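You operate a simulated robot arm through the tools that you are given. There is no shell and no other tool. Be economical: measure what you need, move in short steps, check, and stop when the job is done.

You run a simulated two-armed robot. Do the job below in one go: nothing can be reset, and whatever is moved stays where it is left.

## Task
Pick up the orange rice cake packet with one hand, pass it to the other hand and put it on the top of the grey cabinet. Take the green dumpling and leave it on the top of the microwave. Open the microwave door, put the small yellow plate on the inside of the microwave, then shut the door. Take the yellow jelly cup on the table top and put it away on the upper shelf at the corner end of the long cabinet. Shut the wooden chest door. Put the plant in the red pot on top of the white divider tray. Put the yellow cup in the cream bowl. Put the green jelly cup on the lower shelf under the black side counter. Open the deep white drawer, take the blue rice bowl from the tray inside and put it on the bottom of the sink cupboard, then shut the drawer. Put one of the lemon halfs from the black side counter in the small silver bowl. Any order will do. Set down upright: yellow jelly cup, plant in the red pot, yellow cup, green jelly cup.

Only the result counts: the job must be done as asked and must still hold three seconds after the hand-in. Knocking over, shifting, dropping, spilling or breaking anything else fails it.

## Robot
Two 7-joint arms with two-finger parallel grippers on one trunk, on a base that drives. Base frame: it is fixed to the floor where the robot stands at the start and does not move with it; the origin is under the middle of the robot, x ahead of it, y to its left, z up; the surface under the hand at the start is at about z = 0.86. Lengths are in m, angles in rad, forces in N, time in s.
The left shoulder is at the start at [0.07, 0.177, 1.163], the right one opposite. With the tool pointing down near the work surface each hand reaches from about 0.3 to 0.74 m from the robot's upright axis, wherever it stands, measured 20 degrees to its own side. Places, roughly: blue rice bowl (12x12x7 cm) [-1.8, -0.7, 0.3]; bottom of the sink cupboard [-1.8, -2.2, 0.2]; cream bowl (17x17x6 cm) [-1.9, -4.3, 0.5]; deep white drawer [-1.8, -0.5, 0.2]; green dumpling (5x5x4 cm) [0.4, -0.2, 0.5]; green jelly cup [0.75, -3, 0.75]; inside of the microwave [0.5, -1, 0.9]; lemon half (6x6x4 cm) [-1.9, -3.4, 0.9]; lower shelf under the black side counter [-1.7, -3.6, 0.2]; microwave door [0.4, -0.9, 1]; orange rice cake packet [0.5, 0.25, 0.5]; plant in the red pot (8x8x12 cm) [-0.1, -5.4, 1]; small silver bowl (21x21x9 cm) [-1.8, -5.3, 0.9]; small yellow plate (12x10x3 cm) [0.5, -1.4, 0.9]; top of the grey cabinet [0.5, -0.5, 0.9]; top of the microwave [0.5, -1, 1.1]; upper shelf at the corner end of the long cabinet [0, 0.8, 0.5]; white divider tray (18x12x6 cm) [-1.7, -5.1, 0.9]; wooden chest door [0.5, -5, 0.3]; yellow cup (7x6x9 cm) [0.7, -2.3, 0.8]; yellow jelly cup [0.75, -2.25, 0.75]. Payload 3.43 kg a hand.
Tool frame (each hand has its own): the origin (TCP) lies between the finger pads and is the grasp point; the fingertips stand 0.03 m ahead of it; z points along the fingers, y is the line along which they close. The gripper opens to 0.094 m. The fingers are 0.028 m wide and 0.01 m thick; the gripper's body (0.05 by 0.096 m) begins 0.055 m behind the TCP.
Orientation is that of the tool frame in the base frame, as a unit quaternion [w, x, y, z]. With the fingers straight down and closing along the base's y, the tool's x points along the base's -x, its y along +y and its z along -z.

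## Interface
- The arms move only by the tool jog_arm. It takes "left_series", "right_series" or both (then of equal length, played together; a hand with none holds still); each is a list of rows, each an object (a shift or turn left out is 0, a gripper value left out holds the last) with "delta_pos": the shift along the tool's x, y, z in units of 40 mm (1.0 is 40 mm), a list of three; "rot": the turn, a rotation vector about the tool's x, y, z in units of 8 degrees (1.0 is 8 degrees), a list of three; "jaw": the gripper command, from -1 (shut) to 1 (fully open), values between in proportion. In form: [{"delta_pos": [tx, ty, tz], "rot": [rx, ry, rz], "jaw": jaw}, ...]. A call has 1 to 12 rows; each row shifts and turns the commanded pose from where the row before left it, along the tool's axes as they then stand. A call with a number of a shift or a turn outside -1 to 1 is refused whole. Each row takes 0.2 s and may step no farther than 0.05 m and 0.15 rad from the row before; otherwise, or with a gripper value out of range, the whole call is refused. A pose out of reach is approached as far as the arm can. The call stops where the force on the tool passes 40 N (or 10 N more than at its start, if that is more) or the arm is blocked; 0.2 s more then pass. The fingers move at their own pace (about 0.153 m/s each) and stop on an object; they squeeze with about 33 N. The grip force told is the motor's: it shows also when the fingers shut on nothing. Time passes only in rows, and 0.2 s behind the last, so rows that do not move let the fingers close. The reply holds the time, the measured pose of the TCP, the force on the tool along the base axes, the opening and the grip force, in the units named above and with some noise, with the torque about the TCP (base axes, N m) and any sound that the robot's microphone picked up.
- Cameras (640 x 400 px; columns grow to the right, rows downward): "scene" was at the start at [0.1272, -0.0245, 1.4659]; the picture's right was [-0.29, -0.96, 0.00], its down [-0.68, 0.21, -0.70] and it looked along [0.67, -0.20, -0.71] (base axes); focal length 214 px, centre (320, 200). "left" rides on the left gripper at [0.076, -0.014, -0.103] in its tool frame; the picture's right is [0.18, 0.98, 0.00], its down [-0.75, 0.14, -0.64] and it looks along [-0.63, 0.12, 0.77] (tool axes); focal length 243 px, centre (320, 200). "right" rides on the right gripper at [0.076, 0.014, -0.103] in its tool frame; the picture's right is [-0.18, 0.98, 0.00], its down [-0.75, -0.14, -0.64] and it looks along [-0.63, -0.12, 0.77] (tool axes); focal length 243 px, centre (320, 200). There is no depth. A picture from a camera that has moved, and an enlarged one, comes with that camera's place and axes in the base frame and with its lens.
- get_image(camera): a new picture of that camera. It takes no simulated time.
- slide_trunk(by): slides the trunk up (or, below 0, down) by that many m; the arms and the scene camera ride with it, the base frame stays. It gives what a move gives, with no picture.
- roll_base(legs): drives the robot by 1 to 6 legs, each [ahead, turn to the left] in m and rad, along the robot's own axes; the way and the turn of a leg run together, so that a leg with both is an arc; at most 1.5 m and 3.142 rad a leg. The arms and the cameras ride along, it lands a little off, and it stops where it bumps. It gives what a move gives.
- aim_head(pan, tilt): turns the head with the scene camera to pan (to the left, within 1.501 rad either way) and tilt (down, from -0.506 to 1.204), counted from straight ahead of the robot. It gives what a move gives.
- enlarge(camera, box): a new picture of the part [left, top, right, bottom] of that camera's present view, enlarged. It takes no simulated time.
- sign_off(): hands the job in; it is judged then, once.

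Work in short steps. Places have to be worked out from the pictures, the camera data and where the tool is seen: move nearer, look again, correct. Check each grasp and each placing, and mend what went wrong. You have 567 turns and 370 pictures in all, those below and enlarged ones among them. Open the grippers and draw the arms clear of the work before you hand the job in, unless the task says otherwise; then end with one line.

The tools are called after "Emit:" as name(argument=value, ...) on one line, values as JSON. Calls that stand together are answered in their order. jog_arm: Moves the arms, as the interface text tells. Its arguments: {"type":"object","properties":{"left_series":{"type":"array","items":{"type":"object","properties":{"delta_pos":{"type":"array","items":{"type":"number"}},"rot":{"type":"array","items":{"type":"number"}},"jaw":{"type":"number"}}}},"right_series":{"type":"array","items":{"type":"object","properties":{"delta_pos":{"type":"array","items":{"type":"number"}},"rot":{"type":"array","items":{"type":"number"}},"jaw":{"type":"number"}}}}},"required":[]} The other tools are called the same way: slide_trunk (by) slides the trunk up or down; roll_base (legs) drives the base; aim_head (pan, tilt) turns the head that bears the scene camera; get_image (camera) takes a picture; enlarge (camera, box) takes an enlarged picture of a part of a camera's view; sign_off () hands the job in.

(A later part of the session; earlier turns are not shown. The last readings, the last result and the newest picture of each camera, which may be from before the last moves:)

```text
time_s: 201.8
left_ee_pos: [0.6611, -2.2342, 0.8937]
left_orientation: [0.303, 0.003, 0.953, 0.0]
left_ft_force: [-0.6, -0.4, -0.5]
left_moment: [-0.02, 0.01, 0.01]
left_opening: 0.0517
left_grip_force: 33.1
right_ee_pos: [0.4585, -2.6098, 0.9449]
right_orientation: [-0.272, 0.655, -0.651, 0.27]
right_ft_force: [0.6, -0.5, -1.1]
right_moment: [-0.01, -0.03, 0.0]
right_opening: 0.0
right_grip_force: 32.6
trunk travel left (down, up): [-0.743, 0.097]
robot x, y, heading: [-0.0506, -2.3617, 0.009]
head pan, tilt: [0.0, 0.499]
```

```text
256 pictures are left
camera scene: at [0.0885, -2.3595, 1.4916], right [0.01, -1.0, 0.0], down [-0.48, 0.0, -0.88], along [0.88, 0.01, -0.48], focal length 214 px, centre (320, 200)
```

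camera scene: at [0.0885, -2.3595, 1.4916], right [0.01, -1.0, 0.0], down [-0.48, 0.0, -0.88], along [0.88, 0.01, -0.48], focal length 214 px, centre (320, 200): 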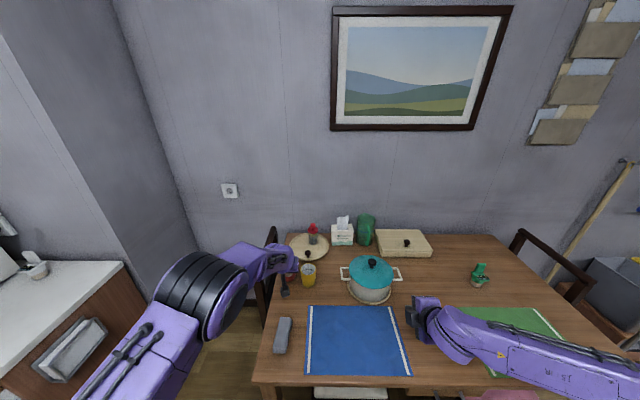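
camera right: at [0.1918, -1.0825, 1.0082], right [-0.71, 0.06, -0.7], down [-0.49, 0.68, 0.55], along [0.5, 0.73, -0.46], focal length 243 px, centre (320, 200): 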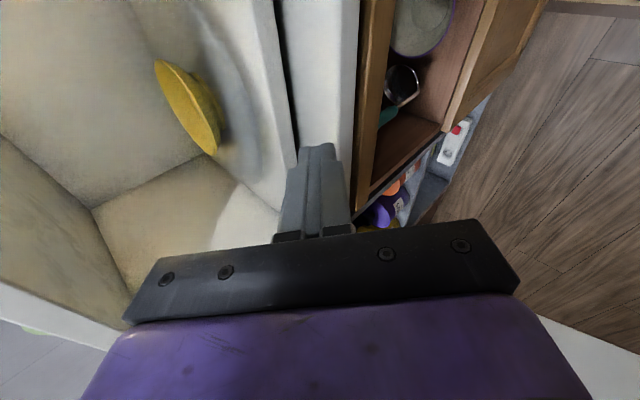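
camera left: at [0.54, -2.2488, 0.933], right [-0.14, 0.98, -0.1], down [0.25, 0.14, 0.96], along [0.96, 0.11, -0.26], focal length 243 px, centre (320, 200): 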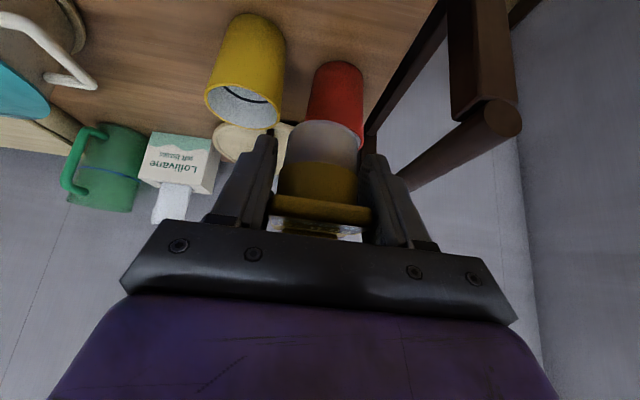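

Now carry it to the long cabinet: back off, turn to face +y and drive up the room.

Emit:
roll_base(legs=[[-0.6, 0], [0, 1.562], [1.2, 0], [0.9, 0]])

Emit:
aim_head(pan=-0.2, tilt=0.5)

Emit:
get_image(camera="scene")

```text
time_s: 218.8
left_ee_pos: [-0.7839, 0.432, 0.8932]
left_orientation: [-0.213, 0.677, -0.671, -0.215]
left_ft_force: [-0.2, 0.4, -1.5]
left_moment: [-0.04, 0.03, 0.0]
left_opening: 0.0516
left_grip_force: 33.0
right_ee_pos: [-0.4038, 0.2344, 0.9452]
right_orientation: [-0.383, 0.924, 0.009, -0.004]
right_ft_force: [0.2, 0.8, -1.1]
right_moment: [-0.03, 0.0, 0.0]
right_opening: 0.0002
right_grip_force: 32.9
trunk travel left (down, up): [-0.743, 0.097]
robot x, y, heading: [-0.6438, -0.2791, 1.595]
head pan, tilt: [0.0, 0.499]
```

```text
time_s: 219.6
left_ee_pos: [-0.7838, 0.4324, 0.893]
left_orientation: [-0.213, 0.677, -0.671, -0.215]
left_ft_force: [0.6, -0.6, -0.7]
left_moment: [-0.02, -0.02, 0.0]
left_opening: 0.0514
left_grip_force: 32.7
right_ee_pos: [-0.4037, 0.2358, 0.9457]
right_orientation: [-0.384, 0.923, 0.009, -0.004]
right_ft_force: [-0.5, 1.2, -0.3]
right_moment: [0.0, 0.03, -0.01]
right_opening: 0.0
right_grip_force: 33.2
trunk travel left (down, up): [-0.743, 0.097]
robot x, y, heading: [-0.6514, -0.2812, 1.595]
head pan, tilt: [-0.201, 0.499]
```

```text
255 pictures are left
camera scene: at [-0.6342, -0.1402, 1.4915], right [0.98, -0.18, 0.0], down [-0.09, -0.47, -0.88], along [0.16, 0.86, -0.48], focal length 214 px, centre (320, 200)
```

scene: 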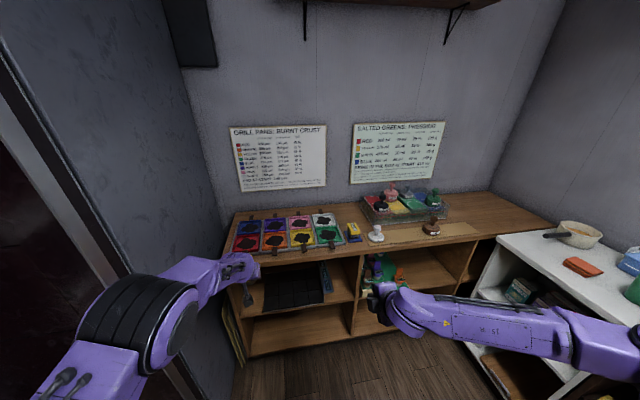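

Emit:
enlarge(camera="scene", box=[230, 180, 540, 370])

```text
2.06 times, centred on (385, 275) of scene
camera zoom: at [-0.6342, -0.1402, 1.4915], right [0.98, -0.18, 0.0], down [-0.09, -0.47, -0.88], along [0.16, 0.86, -0.48], focal length 443 px, centre (186, 45)
```

zoom: 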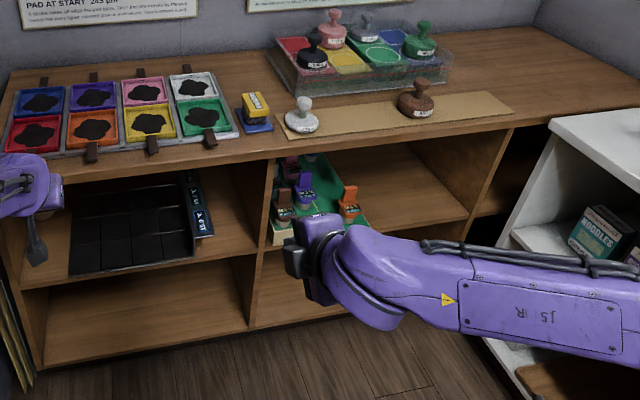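

The target compartment is the right column (x −0.28…0.28, front y≈0.5), a tray with other cups on its left; I'll set mine at about (0.08, 0.6). I retract the right hand, and reposition the base for a straight approach line.

Emit:
roll_base(legs=[[-0.5, 0], [0, 0.657], [-0.476, 0], [0, -0.932]])

Emit:
jog_arm(right_series=[{"delta_pos": [0, -0.38, -0.88]}, {"delta_pos": [0, -0.38, -0.88]}, {"delta_pos": [0, -0.38, -0.88]}, {"delta_pos": [0, -0.38, -0.88]}, {"delta_pos": [0, -0.38, -0.88]}, {"delta_pos": [0, -0.38, -0.88]}, {"delta_pos": [0, -0.38, -0.88]}])

Emit:
slide_trunk(by=-0.2)

Emit:
roll_base(legs=[[0.7, 0]])

Emit:
aim_head(pan=-0.1, tilt=0.5)

Emit:
get_image(camera="scene")

```text
time_s: 229.0
left_ee_pos: [-0.2785, -0.4208, 0.893]
left_orientation: [0.24, -0.58, 0.756, 0.184]
left_ft_force: [-0.2, 0.1, -0.8]
left_moment: [0.01, 0.01, 0.0]
left_opening: 0.0516
left_grip_force: 33.5
right_ee_pos: [0.0354, -0.7112, 0.9449]
right_orientation: [-0.38, 0.916, -0.116, 0.047]
right_ft_force: [0.0, 0.4, -1.1]
right_moment: [-0.01, 0.0, 0.0]
right_opening: 0.0002
right_grip_force: 33.3
trunk travel left (down, up): [-0.743, 0.097]
robot x, y, heading: [-0.3408, -1.143, 1.323]
head pan, tilt: [-0.201, 0.499]
```

```text
time_s: 230.6
left_ee_pos: [-0.2785, -0.42, 0.8941]
left_orientation: [0.24, -0.581, 0.756, 0.185]
left_ft_force: [0.1, -0.1, -0.7]
left_moment: [0.01, 0.0, 0.02]
left_opening: 0.0516
left_grip_force: 33.1
right_ee_pos: [0.0091, -0.8054, 1.1959]
right_orientation: [-0.381, 0.916, -0.115, 0.047]
right_ft_force: [0.0, -0.5, 0.2]
right_moment: [-0.01, 0.04, 0.02]
right_opening: 0.0
right_grip_force: 32.6
trunk travel left (down, up): [-0.743, 0.097]
robot x, y, heading: [-0.3394, -1.1421, 1.322]
head pan, tilt: [-0.201, 0.499]
```

```text
time_s: 232.8
left_ee_pos: [-0.278, -0.4208, 0.6926]
left_orientation: [0.24, -0.58, 0.756, 0.184]
left_ft_force: [-0.5, -0.3, -1.4]
left_moment: [0.0, 0.02, -0.02]
left_opening: 0.0517
left_grip_force: 33.4
right_ee_pos: [0.0084, -0.8042, 0.9957]
right_orientation: [-0.381, 0.916, -0.115, 0.048]
right_ft_force: [-0.5, -0.7, -0.2]
right_moment: [0.03, -0.01, 0.0]
right_opening: 0.0001
right_grip_force: 32.9
trunk travel left (down, up): [-0.543, 0.297]
robot x, y, heading: [-0.3396, -1.1428, 1.319]
head pan, tilt: [-0.201, 0.499]
```

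```text
time_s: 235.9
left_ee_pos: [-0.1199, 0.1303, 0.705]
left_orientation: [0.247, -0.57, 0.76, 0.188]
left_ft_force: [0.1, 0.4, -1.3]
left_moment: [0.03, 0.03, 0.03]
left_opening: 0.0515
left_grip_force: 33.4
right_ee_pos: [0.1586, -0.2656, 1.002]
right_orientation: [-0.39, 0.911, -0.123, 0.052]
right_ft_force: [0.7, 0.0, 0.5]
right_moment: [0.0, 0.0, 0.01]
right_opening: 0.0002
right_grip_force: 32.8
trunk travel left (down, up): [-0.543, 0.297]
robot x, y, heading: [-0.1902, -0.5802, 1.301]
head pan, tilt: [-0.201, 0.499]
stopped in leg 1: the robot was blocked; the commanded pose is now the measured one
```

```text
time_s: 236.6
left_ee_pos: [-0.1193, 0.1361, 0.6995]
left_orientation: [0.244, -0.573, 0.76, 0.186]
left_ft_force: [0.2, -0.2, -1.3]
left_moment: [-0.04, -0.03, 0.0]
left_opening: 0.0517
left_grip_force: 33.1
right_ee_pos: [0.1608, -0.2567, 0.9984]
right_orientation: [-0.386, 0.913, -0.123, 0.051]
right_ft_force: [0.3, -0.5, 0.4]
right_moment: [-0.01, -0.01, 0.0]
right_opening: 0.0
right_grip_force: 32.8
trunk travel left (down, up): [-0.543, 0.297]
robot x, y, heading: [-0.1902, -0.5771, 1.299]
head pan, tilt: [-0.099, 0.499]
```

```text
253 pictures are left
camera scene: at [-0.1433, -0.4434, 1.2913], right [0.93, -0.36, 0.0], down [-0.17, -0.45, -0.88], along [0.31, 0.82, -0.48], focal length 214 px, centre (320, 200)
```

scene: 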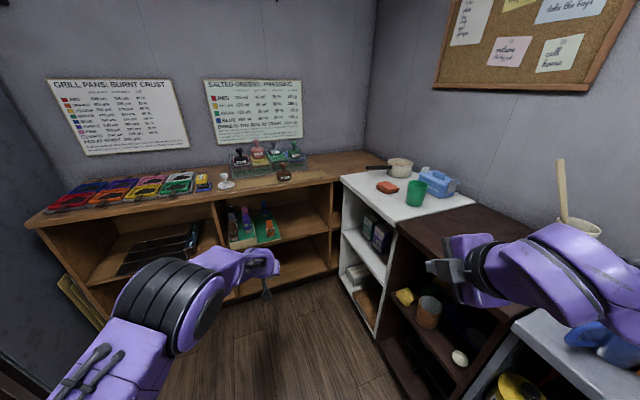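

The base was stopped — probably the right elbow over the grey cabinet. I look right before moving.

Emit:
aim_head(pan=-1.0, tilt=0.6)

Emit:
get_image(camera="scene")

```text
time_s: 237.8
left_ee_pos: [-0.1189, 0.1348, 0.7005]
left_orientation: [0.245, -0.573, 0.76, 0.186]
left_ft_force: [0.7, -0.2, -0.8]
left_moment: [-0.01, 0.02, -0.01]
left_opening: 0.0514
left_grip_force: 32.8
right_ee_pos: [0.1601, -0.2571, 0.9994]
right_orientation: [-0.385, 0.913, -0.122, 0.052]
right_ft_force: [-0.1, 0.6, -0.3]
right_moment: [0.0, 0.03, 0.05]
right_opening: 0.0001
right_grip_force: 33.2
trunk travel left (down, up): [-0.543, 0.297]
robot x, y, heading: [-0.1912, -0.575, 1.31]
head pan, tilt: [-1.0, 0.6]
```

```text
252 pictures are left
camera scene: at [-0.0918, -0.5034, 1.2824], right [0.3, -0.95, 0.0], down [-0.54, -0.17, -0.82], along [0.79, 0.25, -0.57], focal length 214 px, centre (320, 200)
```

scene: 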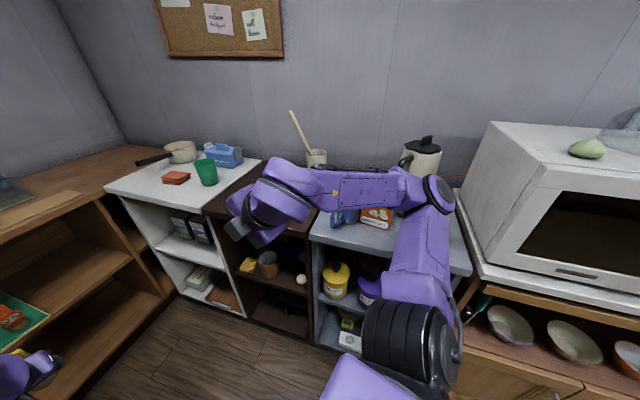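

The right forearm is over the grey cabinet by the packet. I zoom to see the packet's state.

Emit:
enlarge(camera="scene", box=[300, 140, 480, 260])

```text
3.33 times, centred on (390, 200) of scene
camera zoom: at [-0.0918, -0.5034, 1.2824], right [0.3, -0.95, 0.0], down [-0.54, -0.17, -0.82], along [0.79, 0.25, -0.57], focal length 715 px, centre (87, 200)
```

zoom: 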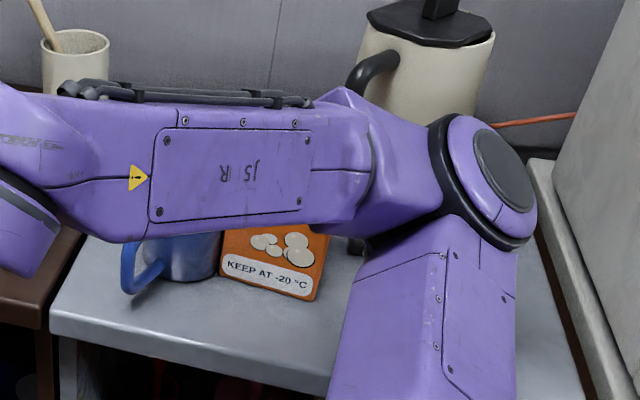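

The elbow has pushed the packet toward the mug (still standing at ≈(0.41,−0.51)). I raise the trunk straight up to free it.

Emit:
slide_trunk(by=0.2)

Emit:
get_image(camera="scene")

```text
time_s: 239.9
left_ee_pos: [-0.1184, 0.1351, 0.8998]
left_orientation: [0.244, -0.572, 0.761, 0.185]
left_ft_force: [0.5, 0.2, -1.4]
left_moment: [-0.06, 0.02, 0.0]
left_opening: 0.0516
left_grip_force: 32.6
right_ee_pos: [0.1602, -0.2581, 1.1991]
right_orientation: [-0.386, 0.913, -0.122, 0.051]
right_ft_force: [0.0, 0.3, 0.3]
right_moment: [0.02, -0.02, 0.03]
right_opening: 0.0
right_grip_force: 33.2
trunk travel left (down, up): [-0.743, 0.097]
robot x, y, heading: [-0.19, -0.5784, 1.3]
head pan, tilt: [-1.0, 0.6]
```

```text
250 pictures are left
camera scene: at [-0.0917, -0.5033, 1.4824], right [0.3, -0.95, 0.0], down [-0.54, -0.17, -0.82], along [0.79, 0.25, -0.57], focal length 214 px, centre (320, 200)
```

scene: 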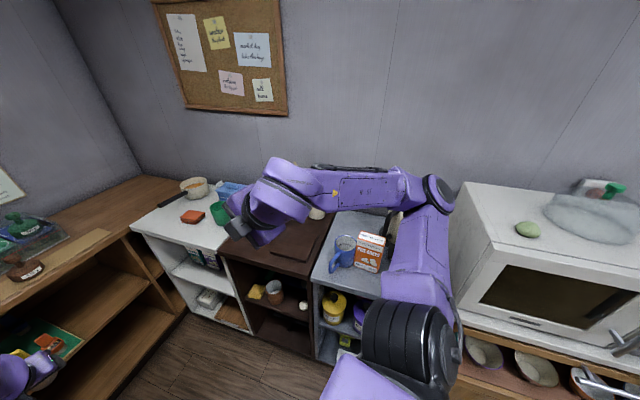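

Emit:
enlarge(camera="scene", box=[300, 190, 440, 290])

```text
4.00 times, centred on (370, 240) of scene
camera zoom: at [-0.0917, -0.5033, 1.4824], right [0.3, -0.95, 0.0], down [-0.54, -0.17, -0.82], along [0.79, 0.25, -0.57], focal length 858 px, centre (120, 40)
```

zoom: 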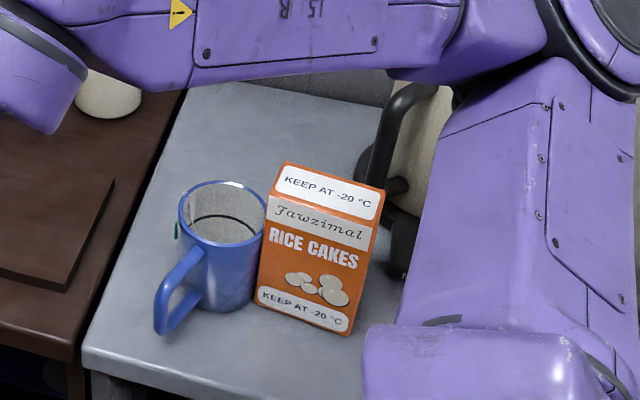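

The packet still stands and the mug's handle is exactly where it was. I raise the trunk further and reverse along the path I came.

Emit:
slide_trunk(by=0.09)

Emit:
roll_base(legs=[[-0.25, 0]])

Emit:
get_image(camera="scene")

```text
time_s: 241.2
left_ee_pos: [-0.1185, 0.1342, 0.9901]
left_orientation: [0.245, -0.573, 0.76, 0.186]
left_ft_force: [0.5, -0.7, -0.3]
left_moment: [-0.04, 0.01, -0.01]
left_opening: 0.0513
left_grip_force: 33.2
right_ee_pos: [0.1608, -0.2579, 1.2892]
right_orientation: [-0.386, 0.913, -0.122, 0.051]
right_ft_force: [0.0, 0.6, 0.0]
right_moment: [0.03, 0.03, 0.01]
right_opening: 0.0001
right_grip_force: 32.9
trunk travel left (down, up): [-0.833, 0.007]
robot x, y, heading: [-0.19, -0.5781, 1.304]
head pan, tilt: [-1.0, 0.6]
```

```text
time_s: 243.0
left_ee_pos: [-0.1795, -0.1007, 0.9893]
left_orientation: [0.246, -0.57, 0.762, 0.185]
left_ft_force: [0.2, 0.3, 0.0]
left_moment: [0.01, 0.0, 0.0]
left_opening: 0.0516
left_grip_force: 32.7
right_ee_pos: [0.0978, -0.4944, 1.2872]
right_orientation: [-0.385, 0.913, -0.125, 0.053]
right_ft_force: [-0.1, 0.6, 0.4]
right_moment: [-0.03, -0.02, -0.01]
right_opening: 0.0001
right_grip_force: 33.1
trunk travel left (down, up): [-0.833, 0.007]
robot x, y, heading: [-0.2552, -0.8148, 1.29]
head pan, tilt: [-1.0, 0.6]
```

```text
248 pictures are left
camera scene: at [-0.1559, -0.7383, 1.5723], right [0.29, -0.96, 0.0], down [-0.54, -0.17, -0.82], along [0.79, 0.24, -0.57], focal length 214 px, centre (320, 200)
```

scene: 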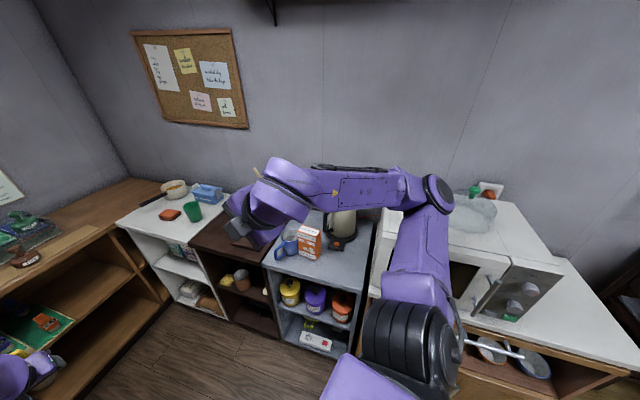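

Clear. I reverse further and raise the right hand so its elbow rides high, then check.

Emit:
roll_base(legs=[[-0.3, 0]])

Emit:
jog_arm(right_series=[{"delta_pos": [0, -0.8, -0.8]}, {"delta_pos": [0, -0.8, -0.8]}, {"delta_pos": [0, -0.8, -0.8]}, {"delta_pos": [0, -0.8, -0.8]}, {"delta_pos": [0, -0.8, -0.8]}])

Emit:
get_image(camera="scene")

```text
time_s: 245.0
left_ee_pos: [-0.2613, -0.3852, 0.9889]
left_orientation: [0.245, -0.572, 0.76, 0.186]
left_ft_force: [-0.3, 0.4, -1.8]
left_moment: [-0.07, -0.01, -0.01]
left_opening: 0.0515
left_grip_force: 33.4
right_ee_pos: [0.0186, -0.7774, 1.287]
right_orientation: [-0.385, 0.913, -0.123, 0.052]
right_ft_force: [-0.2, 0.8, -0.5]
right_moment: [-0.01, -0.04, 0.02]
right_opening: 0.0002
right_grip_force: 33.1
trunk travel left (down, up): [-0.833, 0.007]
robot x, y, heading: [-0.3324, -1.1007, 1.306]
head pan, tilt: [-1.0, 0.6]
```

```text
time_s: 246.2
left_ee_pos: [-0.2617, -0.3848, 0.9901]
left_orientation: [0.245, -0.572, 0.761, 0.185]
left_ft_force: [0.2, -0.5, -0.7]
left_moment: [-0.05, 0.03, 0.0]
left_opening: 0.0514
left_grip_force: 32.5
right_ee_pos: [0.0156, -0.7832, 1.5172]
right_orientation: [-0.386, 0.913, -0.123, 0.052]
right_ft_force: [0.0, -1.1, -0.1]
right_moment: [-0.02, -0.03, 0.02]
right_opening: 0.0001
right_grip_force: 32.7
trunk travel left (down, up): [-0.833, 0.007]
robot x, y, heading: [-0.3358, -1.0981, 1.299]
head pan, tilt: [-1.0, 0.6]
```

```text
247 pictures are left
camera scene: at [-0.2372, -1.0238, 1.5725], right [0.3, -0.95, 0.0], down [-0.54, -0.17, -0.83], along [0.79, 0.25, -0.56], focal length 214 px, centre (320, 200)
```

scene: 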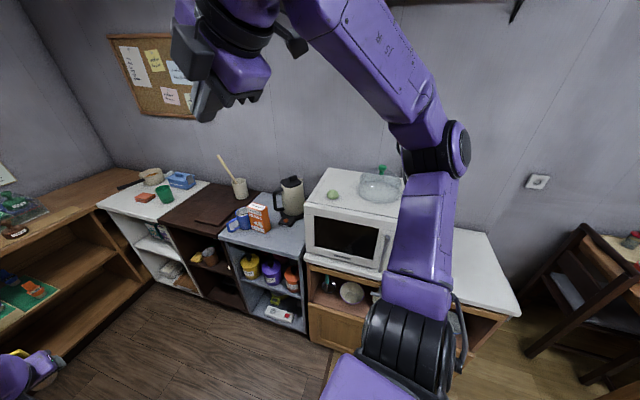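

Elbow is now high. I lower the trunk 19 cm and advance along a corrected line, stopping well short.

Emit:
slide_trunk(by=-0.19)

Emit:
roll_base(legs=[[0, 0.037], [0.62, 0]])

Emit:
get_image(camera="scene")

```text
time_s: 248.3
left_ee_pos: [-0.2603, -0.3843, 0.7995]
left_orientation: [0.245, -0.571, 0.761, 0.186]
left_ft_force: [0.2, -0.1, -0.9]
left_moment: [0.01, 0.01, -0.02]
left_opening: 0.0516
left_grip_force: 32.9
right_ee_pos: [0.0181, -0.783, 1.3261]
right_orientation: [-0.386, 0.913, -0.122, 0.051]
right_ft_force: [0.0, 0.5, -0.1]
right_moment: [0.02, 0.0, -0.01]
right_opening: 0.0
right_grip_force: 32.9
trunk travel left (down, up): [-0.643, 0.197]
robot x, y, heading: [-0.3325, -1.0947, 1.301]
head pan, tilt: [-1.0, 0.6]
```

```text
time_s: 252.1
left_ee_pos: [-0.1366, 0.2118, 0.8006]
left_orientation: [0.243, -0.581, 0.753, 0.188]
left_ft_force: [-0.6, 0.6, -0.9]
left_moment: [0.0, -0.03, -0.03]
left_opening: 0.0514
left_grip_force: 32.5
right_ee_pos: [0.1528, -0.1782, 1.3252]
right_orientation: [-0.386, 0.915, -0.11, 0.045]
right_ft_force: [-0.1, 0.7, 1.0]
right_moment: [0.02, 0.03, 0.02]
right_opening: 0.0
right_grip_force: 32.9
trunk travel left (down, up): [-0.643, 0.197]
robot x, y, heading: [-0.1904, -0.5039, 1.331]
head pan, tilt: [-1.0, 0.6]
```

```text
246 pictures are left
camera scene: at [-0.0945, -0.4259, 1.3824], right [0.32, -0.95, 0.0], down [-0.53, -0.18, -0.82], along [0.78, 0.27, -0.57], focal length 214 px, centre (320, 200)
```

scene: 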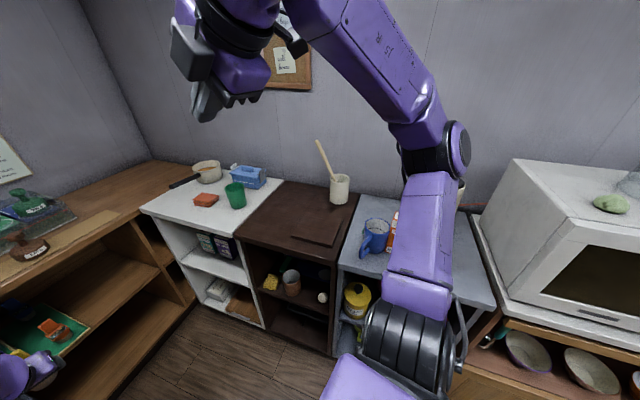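

No contact. Now look at the shelf with head and left camera.

Emit:
aim_head(pan=-0.1, tilt=0.55)

Emit:
get_image(camera="scene")

Emit:
enlarge(camera="scene", box=[170, 160, 390, 330])

```text
time_s: 253.3
left_ee_pos: [-0.136, 0.2124, 0.7991]
left_orientation: [0.242, -0.581, 0.753, 0.189]
left_ft_force: [-0.3, 0.1, -1.4]
left_moment: [0.0, -0.01, -0.01]
left_opening: 0.0518
left_grip_force: 33.4
right_ee_pos: [0.1526, -0.177, 1.3254]
right_orientation: [-0.386, 0.915, -0.111, 0.046]
right_ft_force: [-0.3, 0.3, -0.1]
right_moment: [0.01, 0.01, -0.01]
right_opening: 0.0001
right_grip_force: 32.9
trunk travel left (down, up): [-0.643, 0.197]
robot x, y, heading: [-0.1924, -0.501, 1.331]
head pan, tilt: [-0.099, 0.55]
```

```text
245 pictures are left
camera scene: at [-0.148, -0.3698, 1.3869], right [0.94, -0.33, 0.0], down [-0.17, -0.49, -0.85], along [0.28, 0.8, -0.52], focal length 214 px, centre (320, 200)
```

scene: 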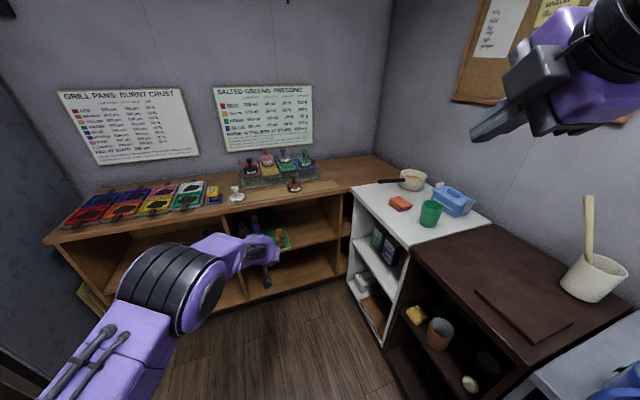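

```text
2.35 times, centred on (280, 245) of scene
camera zoom: at [-0.148, -0.3698, 1.3869], right [0.94, -0.33, 0.0], down [-0.17, -0.49, -0.85], along [0.28, 0.8, -0.52], focal length 505 px, centre (414, 94)
```

zoom: 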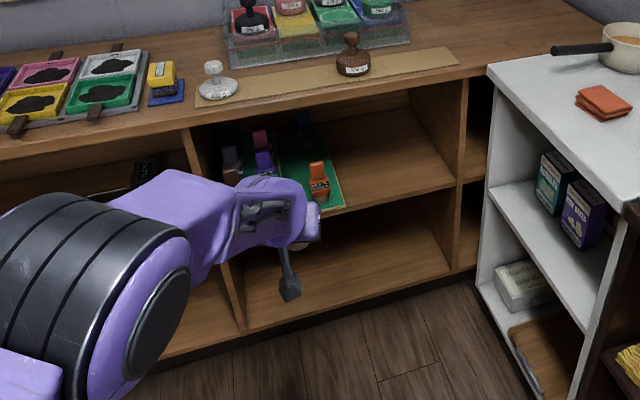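

Shelf: front y≈0.527, z≈0.5, free from x≈0 to 0.27; I'll set the cup near (0.12,0.58). I lower and centre the left hand first.

Emit:
jog_arm(left_series=[{"delta_pos": [0.82, -0.59, 0.38]}, {"delta_pos": [0.82, -0.59, 0.38]}, {"delta_pos": [0.82, -0.59, 0.38]}, {"delta_pos": [0.82, -0.59, 0.38]}, {"delta_pos": [0.82, -0.59, 0.38]}, {"delta_pos": [0.82, -0.59, 0.38]}, {"delta_pos": [0.82, -0.59, 0.38]}])

Emit:
roll_base(legs=[[0.3, 0]])

Emit:
get_image(camera="left")

Emit:
get_image(camera="scene")

```text
time_s: 254.9
left_ee_pos: [-0.0106, 0.0507, 0.5782]
left_orientation: [0.243, -0.583, 0.752, 0.19]
left_ft_force: [-0.7, -0.4, -0.9]
left_moment: [0.0, 0.01, 0.0]
left_opening: 0.0517
left_grip_force: 32.9
right_ee_pos: [0.1522, -0.1778, 1.3261]
right_orientation: [-0.387, 0.914, -0.111, 0.046]
right_ft_force: [-0.6, 0.0, 0.7]
right_moment: [-0.01, -0.01, -0.02]
right_opening: 0.0002
right_grip_force: 33.1
trunk travel left (down, up): [-0.643, 0.197]
robot x, y, heading: [-0.1885, -0.5016, 1.328]
head pan, tilt: [-0.099, 0.55]
```

```text
time_s: 257.0
left_ee_pos: [0.0611, 0.3423, 0.5788]
left_orientation: [0.242, -0.581, 0.753, 0.189]
left_ft_force: [0.4, -0.3, -1.1]
left_moment: [-0.02, 0.01, 0.04]
left_opening: 0.0514
left_grip_force: 32.6
right_ee_pos: [0.2252, 0.1129, 1.3252]
right_orientation: [-0.386, 0.914, -0.112, 0.047]
right_ft_force: [0.5, 0.7, -0.1]
right_moment: [0.03, -0.02, -0.01]
right_opening: 0.0
right_grip_force: 32.9
trunk travel left (down, up): [-0.643, 0.197]
robot x, y, heading: [-0.1175, -0.2099, 1.328]
head pan, tilt: [-0.099, 0.55]
```

```text
243 pictures are left
camera left: at [0.0457, 0.2197, 0.6166], right [-0.99, 0.1, -0.1], down [-0.07, 0.26, 0.96], along [0.13, 0.96, -0.25], focal length 243 px, centre (320, 200)
```

left: 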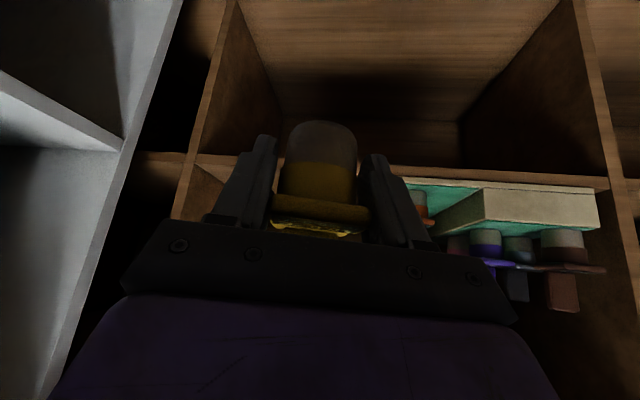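

```text
242 pictures are left
camera scene: at [-0.0757, -0.0777, 1.3869], right [0.94, -0.34, 0.0], down [-0.18, -0.49, -0.85], along [0.29, 0.8, -0.52], focal length 214 px, centre (320, 200)
```

scene: 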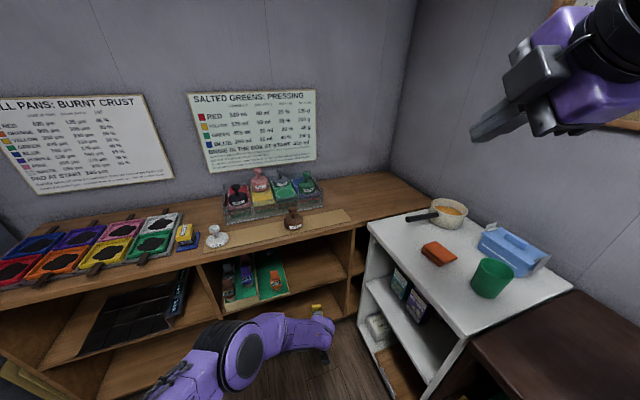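

Cup bottom (≈0.54) clears the shelf (≈0.505). Drive forward 0.22 m to bring it inside.

Emit:
roll_base(legs=[[0.22, 0]])

Emit:
get_image(camera="left")

Emit:
get_image(camera="scene")

```text
time_s: 258.7
left_ee_pos: [0.1143, 0.5576, 0.578]
left_orientation: [0.242, -0.582, 0.753, 0.189]
left_ft_force: [-0.6, 0.3, -2.4]
left_moment: [0.01, 0.01, -0.01]
left_opening: 0.0512
left_grip_force: 32.8
right_ee_pos: [0.278, 0.3287, 1.3259]
right_orientation: [-0.386, 0.915, -0.111, 0.046]
right_ft_force: [-0.2, -0.2, -0.2]
right_moment: [-0.04, -0.01, 0.02]
right_opening: 0.0003
right_grip_force: 33.4
trunk travel left (down, up): [-0.643, 0.197]
robot x, y, heading: [-0.0641, 0.0073, 1.331]
head pan, tilt: [-0.099, 0.55]
```

```text
241 pictures are left
camera left: at [0.0981, 0.4352, 0.6166], right [-0.99, 0.1, -0.1], down [-0.07, 0.26, 0.96], along [0.13, 0.96, -0.25], focal length 243 px, centre (320, 200)
```

left: 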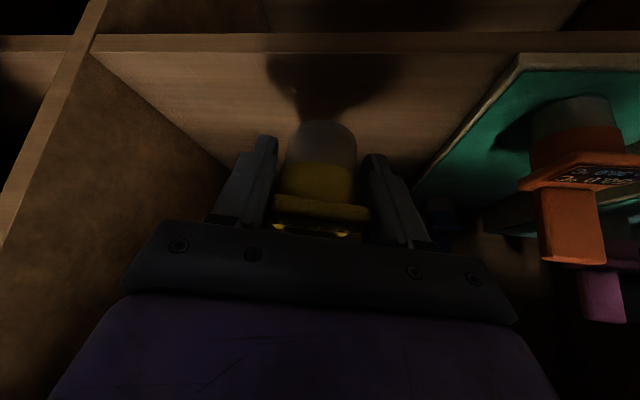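

```text
240 pictures are left
camera scene: at [-0.0228, 0.1377, 1.3869], right [0.94, -0.33, 0.0], down [-0.17, -0.49, -0.85], along [0.28, 0.8, -0.52], focal length 214 px, centre (320, 200)
```

scene: 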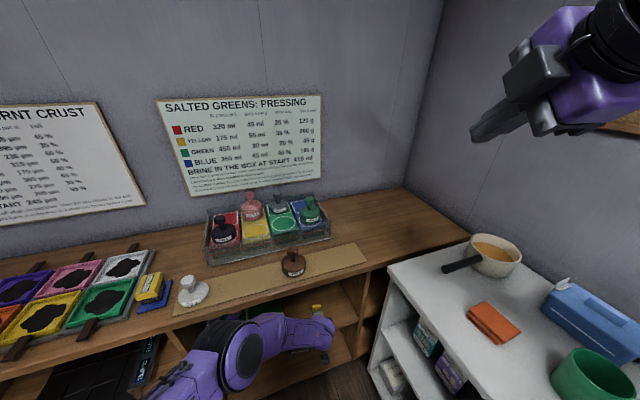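

Cup is over the shelf. Forward 2.5 cm more, then lower gently.

Emit:
jog_arm(left_series=[{"delta_pos": [-0.51, 0, 0.36]}, {"delta_pos": [0.29, 0, 0.41]}, {"delta_pos": [0.14, 0, 0.2]}, {"delta_pos": [0, 0, 0]}])

Emit:
get_image(camera="left")

```text
time_s: 259.7
left_ee_pos: [0.1168, 0.5826, 0.5493]
left_orientation: [0.242, -0.582, 0.752, 0.19]
left_ft_force: [-0.6, 0.2, -0.4]
left_moment: [-0.03, -0.01, 0.03]
left_opening: 0.0515
left_grip_force: 33.0
right_ee_pos: [0.2774, 0.3285, 1.326]
right_orientation: [-0.386, 0.914, -0.111, 0.046]
right_ft_force: [0.0, 0.3, 0.1]
right_moment: [-0.02, 0.03, 0.02]
right_opening: 0.0001
right_grip_force: 33.3
trunk travel left (down, up): [-0.643, 0.197]
robot x, y, heading: [-0.0643, 0.0034, 1.332]
head pan, tilt: [-0.099, 0.55]
```

```text
239 pictures are left
camera left: at [0.1018, 0.4608, 0.5865], right [-0.99, 0.1, -0.1], down [-0.07, 0.26, 0.96], along [0.12, 0.96, -0.25], focal length 243 px, centre (320, 200)
```

left: 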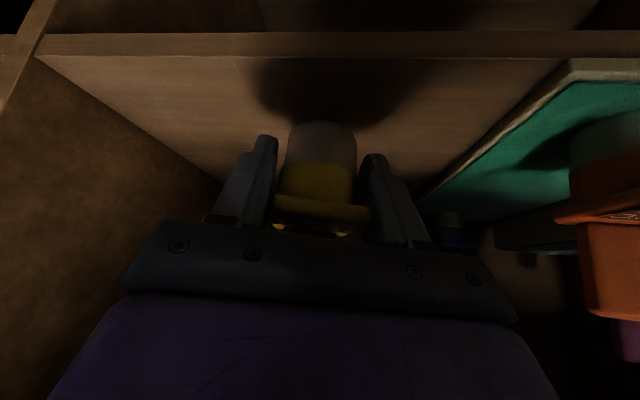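

Emit:
jog_arm(left_series=[{"delta_pos": [0.06, 0, 0.08]}, {"delta_pos": [0.06, 0, 0.08]}, {"delta_pos": [0, 0, 0]}])

```text
time_s: 260.5
left_ee_pos: [0.1019, 0.5893, 0.5381]
left_orientation: [0.237, -0.588, 0.748, 0.197]
left_ft_force: [0.2, 0.3, -0.9]
left_moment: [-0.01, 0.02, -0.01]
left_opening: 0.0514
left_grip_force: 33.2
left hand out of reach, approached as far as the arm can: row 2
right_ee_pos: [0.2781, 0.3285, 1.3263]
right_orientation: [-0.386, 0.915, -0.111, 0.047]
right_ft_force: [0.2, 0.3, 0.2]
right_moment: [-0.02, -0.01, 0.0]
right_opening: 0.0
right_grip_force: 33.2
trunk travel left (down, up): [-0.643, 0.197]
robot x, y, heading: [-0.0665, 0.0028, 1.329]
head pan, tilt: [-0.099, 0.55]
```

The arm is at its limit; I use the trunk for the last millimetres, raising the hand first to regain slack.

Emit:
jog_arm(left_series=[{"delta_pos": [-0.3, 0, -0.43]}, {"delta_pos": [-0.14, 0, -0.2]}])

Emit:
slide_trunk(by=-0.06)

Emit:
get_image(camera="left")

```text
time_s: 261.1
left_ee_pos: [0.1182, 0.5792, 0.5697]
left_orientation: [0.242, -0.582, 0.753, 0.188]
left_ft_force: [0.4, -1.0, -1.4]
left_moment: [-0.02, 0.03, 0.0]
left_opening: 0.0514
left_grip_force: 33.1
right_ee_pos: [0.2773, 0.3278, 1.3275]
right_orientation: [-0.386, 0.915, -0.11, 0.047]
right_ft_force: [-0.2, 0.5, -0.5]
right_moment: [0.01, 0.01, 0.01]
right_opening: 0.0001
right_grip_force: 32.5
trunk travel left (down, up): [-0.643, 0.197]
robot x, y, heading: [-0.0666, 0.0054, 1.328]
head pan, tilt: [-0.099, 0.55]
```

```text
time_s: 262.1
left_ee_pos: [0.118, 0.5811, 0.5152]
left_orientation: [0.245, -0.58, 0.752, 0.192]
left_ft_force: [1.9, 4.9, 18.7]
left_moment: [0.0, -0.1, 0.01]
left_opening: 0.0513
left_grip_force: 33.0
right_ee_pos: [0.2764, 0.3257, 1.2666]
right_orientation: [-0.388, 0.914, -0.111, 0.047]
right_ft_force: [0.4, -0.6, 0.4]
right_moment: [0.01, -0.01, 0.0]
right_opening: 0.0
right_grip_force: 32.8
trunk travel left (down, up): [-0.583, 0.257]
robot x, y, heading: [-0.0641, 0.0025, 1.329]
head pan, tilt: [-0.099, 0.55]
```

```text
238 pictures are left
camera left: at [0.1024, 0.4591, 0.5521], right [-0.99, 0.1, -0.11], down [-0.08, 0.26, 0.96], along [0.13, 0.96, -0.25], focal length 243 px, centre (320, 200)
```

left: 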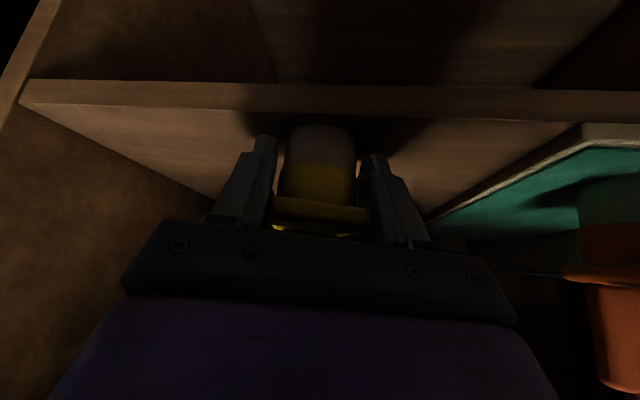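

Contact at 19 N. Ease up 2 mm, open, and draw back along the tool axis.

Emit:
jog_arm(left_series=[{"delta_pos": [-0.03, 0, -0.04]}, {"jaw": 0.2}, {"jaw": 0.5}, {"jaw": 0.5}, {"delta_pos": [0, 0, -0.4]}, {"delta_pos": [0.2, 0, -0.6]}, {"delta_pos": [0.5, 0, -0.7]}])

Emit:
get_image(camera="left")

```text
time_s: 263.7
left_ee_pos: [0.1017, 0.519, 0.5529]
left_orientation: [0.243, -0.582, 0.753, 0.189]
left_ft_force: [-0.6, -0.5, -0.3]
left_moment: [0.0, 0.02, 0.01]
left_opening: 0.0705
left_grip_force: 0.1
right_ee_pos: [0.2767, 0.3256, 1.2658]
right_orientation: [-0.388, 0.914, -0.111, 0.047]
right_ft_force: [0.1, -0.5, 0.3]
right_moment: [-0.02, -0.01, 0.01]
right_opening: 0.0
right_grip_force: 33.3
trunk travel left (down, up): [-0.583, 0.257]
robot x, y, heading: [-0.0616, 0.0062, 1.329]
head pan, tilt: [-0.099, 0.55]
```

```text
237 pictures are left
camera left: at [0.0858, 0.3972, 0.5909], right [-0.99, 0.1, -0.11], down [-0.07, 0.26, 0.96], along [0.13, 0.96, -0.25], focal length 243 px, centre (320, 200)
```

left: 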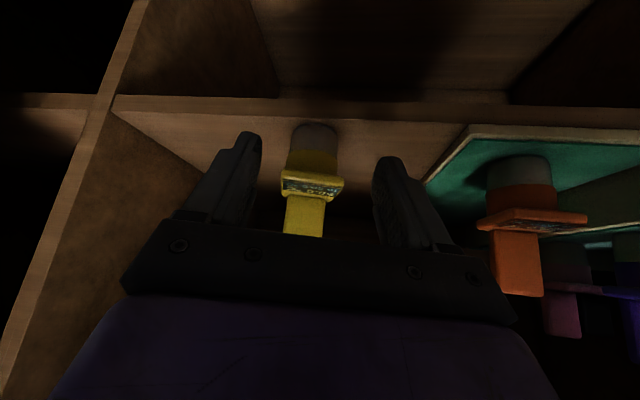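

The cup stands upright on the shelf, fully supported. I back away along the same line.

Emit:
roll_base(legs=[[-0.55, 0]])

Emit:
get_image(camera="scene")

```text
time_s: 266.8
left_ee_pos: [-0.0297, -0.0142, 0.5519]
left_orientation: [0.242, -0.583, 0.752, 0.19]
left_ft_force: [-0.6, 0.6, 0.1]
left_moment: [0.02, 0.03, 0.0]
left_opening: 0.0702
left_grip_force: 0.1
right_ee_pos: [0.1454, -0.2052, 1.2656]
right_orientation: [-0.388, 0.914, -0.11, 0.046]
right_ft_force: [0.1, -0.2, -0.5]
right_moment: [-0.01, -0.01, -0.04]
right_opening: 0.0
right_grip_force: 32.2
trunk travel left (down, up): [-0.583, 0.257]
robot x, y, heading: [-0.1964, -0.5308, 1.327]
head pan, tilt: [-0.099, 0.55]
```

```text
236 pictures are left
camera scene: at [-0.1539, -0.3972, 1.327], right [0.94, -0.33, 0.0], down [-0.17, -0.49, -0.85], along [0.28, 0.8, -0.52], focal length 214 px, centre (320, 200)
```

scene: 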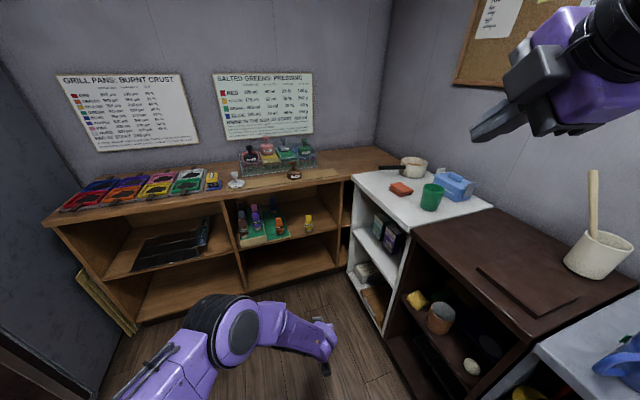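

Placed well. I raise the trunk, back further and turn around to face the white drawer side (−x).

Emit:
slide_trunk(by=0.2)

Emit:
roll_base(legs=[[-0.3, 0], [0, 1.2], [0.3, 0.614]])

Emit:
aim_head(pan=0.0, tilt=0.5)

Emit:
get_image(camera="scene")

```text
time_s: 269.0
left_ee_pos: [-0.029, -0.0151, 0.7516]
left_orientation: [0.242, -0.584, 0.752, 0.19]
left_ft_force: [-0.5, -0.3, -0.4]
left_moment: [0.01, 0.01, 0.02]
left_opening: 0.0705
left_grip_force: 0.1
right_ee_pos: [0.1457, -0.2051, 1.4652]
right_orientation: [-0.386, 0.915, -0.11, 0.046]
right_ft_force: [-0.7, -0.3, -0.4]
right_moment: [-0.02, 0.0, 0.04]
right_opening: 0.0001
right_grip_force: 33.2
trunk travel left (down, up): [-0.783, 0.057]
robot x, y, heading: [-0.1973, -0.5295, 1.336]
head pan, tilt: [-0.099, 0.55]
```

```text
time_s: 275.7
left_ee_pos: [-1.0864, -0.7055, 0.7525]
left_orientation: [0.002, 0.951, 0.002, -0.308]
left_ft_force: [0.7, 1.3, -0.3]
left_moment: [0.01, 0.01, 0.0]
left_opening: 0.0708
left_grip_force: 0.0
right_ee_pos: [-0.9467, -0.4859, 1.4665]
right_orientation: [-0.272, 0.644, 0.658, -0.279]
right_ft_force: [-0.2, 0.2, -0.7]
right_moment: [0.03, -0.01, -0.01]
right_opening: 0.0001
right_grip_force: 33.0
trunk travel left (down, up): [-0.783, 0.057]
robot x, y, heading: [-0.544, -0.7336, -3.122]
head pan, tilt: [-0.099, 0.55]
```

```text
time_s: 276.4
left_ee_pos: [-1.0865, -0.7055, 0.7506]
left_orientation: [0.002, 0.952, 0.003, -0.307]
left_ft_force: [1.0, -0.3, -0.5]
left_moment: [0.02, 0.02, 0.0]
left_opening: 0.0706
left_grip_force: 0.0
right_ee_pos: [-0.9474, -0.487, 1.4671]
right_orientation: [-0.274, 0.645, 0.658, -0.277]
right_ft_force: [0.4, 0.5, -0.2]
right_moment: [0.03, -0.04, -0.04]
right_opening: 0.0002
right_grip_force: 32.6
trunk travel left (down, up): [-0.783, 0.057]
robot x, y, heading: [-0.5473, -0.7325, -3.123]
head pan, tilt: [0.0, 0.499]
```

```text
235 pictures are left
camera scene: at [-0.6886, -0.736, 1.5314], right [-0.02, 1.0, 0.0], down [0.48, 0.01, -0.88], along [-0.88, -0.02, -0.48], focal length 214 px, centre (320, 200)
```

scene: 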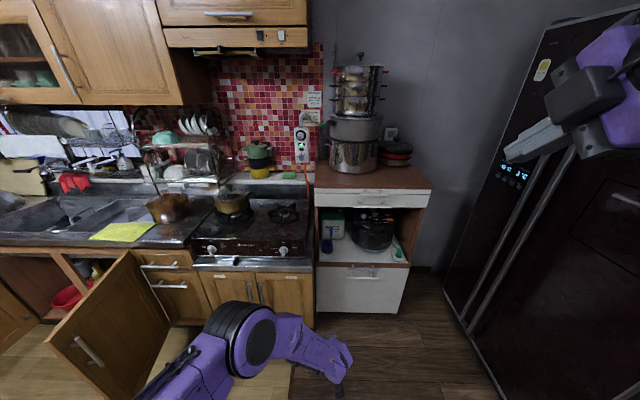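

Emit:
enlarge(camera="scene", box=[280, 170, 460, 330])

```text
2.50 times, centred on (370, 250) of scene
camera zoom: at [-0.6886, -0.736, 1.5314], right [-0.02, 1.0, 0.0], down [0.48, 0.01, -0.88], along [-0.88, -0.02, -0.48], focal length 536 px, centre (195, 75)
```

zoom: 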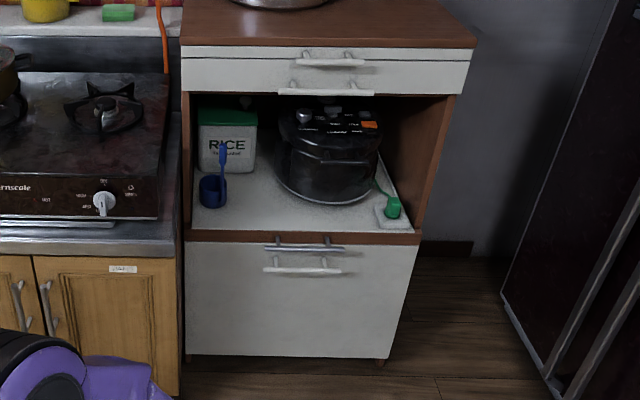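

Drawer: panel x≈−1.69, y −0.78…−0.19, its bar handle ≈(−1.655, −0.485, z 0.44). I raise the left hand out of the way and turn the right hand near-horizontal.

Emit:
jog_arm(left_series=[{"delta_pos": [-0.64, 0, -0.9]}, {"delta_pos": [-0.64, 0, -0.9]}, {"delta_pos": [-0.64, 0, -0.9]}, {"delta_pos": [-0.64, 0, -0.9]}, {"delta_pos": [-0.64, 0, -0.9]}, {"delta_pos": [-0.64, 0, -0.9]}, {"delta_pos": [-0.64, 0, -0.9]}, {"delta_pos": [-0.64, 0, -0.9]}, {"delta_pos": [-0.64, 0, -0.9]}, {"delta_pos": [-0.64, 0, -0.9]}, {"delta_pos": [-0.64, 0, -0.9]}, {"delta_pos": [-0.64, 0, -0.9]}], right_series=[{"rot": [0.88, 0, 0]}, {"rot": [0.88, 0, 0]}, {"rot": [0.88, 0, 0]}, {"rot": [0.88, 0, 0]}, {"rot": [0.88, 0, 0]}, {"delta_pos": [0, 0, 0]}, {"delta_pos": [0, 0.9, 0]}, {"delta_pos": [0, 0.9, 0]}, {"delta_pos": [0, 0.9, 0]}, {"delta_pos": [0, 0.9, 0]}, {"delta_pos": [0, 0.9, 0]}, {"delta_pos": [0, 0.9, 0]}])

Emit:
get_image(camera="scene")

```text
time_s: 277.8
left_ee_pos: [-1.0384, -0.7162, 0.9012]
left_orientation: [-0.002, 0.979, 0.023, -0.201]
left_ft_force: [1.0, -0.4, 0.1]
left_moment: [-0.01, 0.01, 0.03]
left_opening: 0.0704
left_grip_force: 0.0
right_ee_pos: [-0.9473, -0.4858, 1.465]
right_orientation: [-0.455, 0.53, 0.544, -0.465]
right_ft_force: [-0.5, -0.4, -0.6]
right_moment: [0.0, -0.02, 0.0]
right_opening: 0.0001
right_grip_force: 33.5
trunk travel left (down, up): [-0.783, 0.057]
robot x, y, heading: [-0.5489, -0.7346, -3.122]
head pan, tilt: [0.0, 0.499]
stopped in row 6 (left hand): the arm was blocked; the commanded pose is now the measured one
```

```text
233 pictures are left
camera scene: at [-0.6882, -0.7356, 1.5315], right [-0.02, 1.0, 0.0], down [0.48, 0.01, -0.88], along [-0.88, -0.02, -0.48], focal length 214 px, centre (320, 200)
```

scene: 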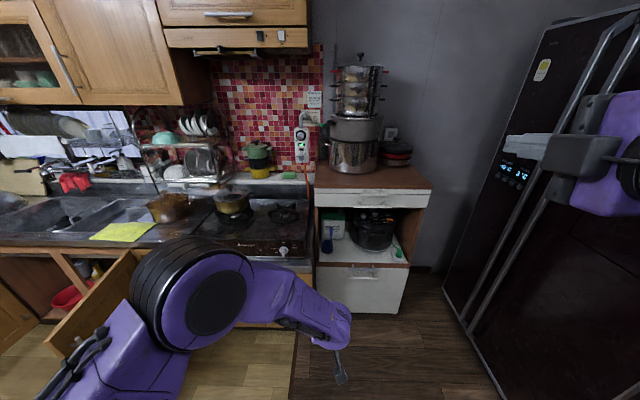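

The left arm hit a joint limit; I try lifting it on a more forward path.

Emit:
jog_arm(left_series=[{"delta_pos": [-0.9, 0.3, 0.2]}, {"delta_pos": [-0.9, 0.3, 0.0]}, {"delta_pos": [-0.8, 0.3, -0.7]}, {"delta_pos": [-0.6, 0.2, -0.9]}, {"delta_pos": [-0.5, 0.2, -0.9]}, {"delta_pos": [-0.5, 0.2, -0.9]}, {"delta_pos": [-0.5, 0.2, -0.9]}, {"delta_pos": [-0.5, 0.2, -0.9]}])

Emit:
get_image(camera="scene")

```text
time_s: 279.6
left_ee_pos: [-1.1458, -0.7935, 1.1656]
left_orientation: [0.0, 0.979, 0.019, -0.201]
left_ft_force: [0.6, 0.7, -0.3]
left_moment: [0.04, 0.0, 0.03]
left_opening: 0.0704
left_grip_force: 0.1
right_ee_pos: [-0.9467, -0.4871, 1.4659]
right_orientation: [-0.456, 0.531, 0.542, -0.465]
right_ft_force: [0.2, -0.4, -0.8]
right_moment: [0.02, -0.01, -0.01]
right_opening: 0.0
right_grip_force: 33.2
trunk travel left (down, up): [-0.783, 0.057]
robot x, y, heading: [-0.5466, -0.731, -3.123]
head pan, tilt: [0.0, 0.499]
```

```text
232 pictures are left
camera scene: at [-0.6869, -0.7361, 1.5316], right [-0.02, 1.0, 0.0], down [0.48, 0.01, -0.88], along [-0.88, -0.02, -0.48], focal length 214 px, centre (320, 200)
```

scene: 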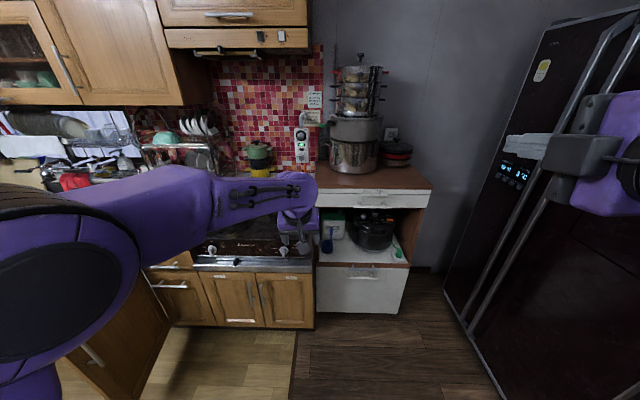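

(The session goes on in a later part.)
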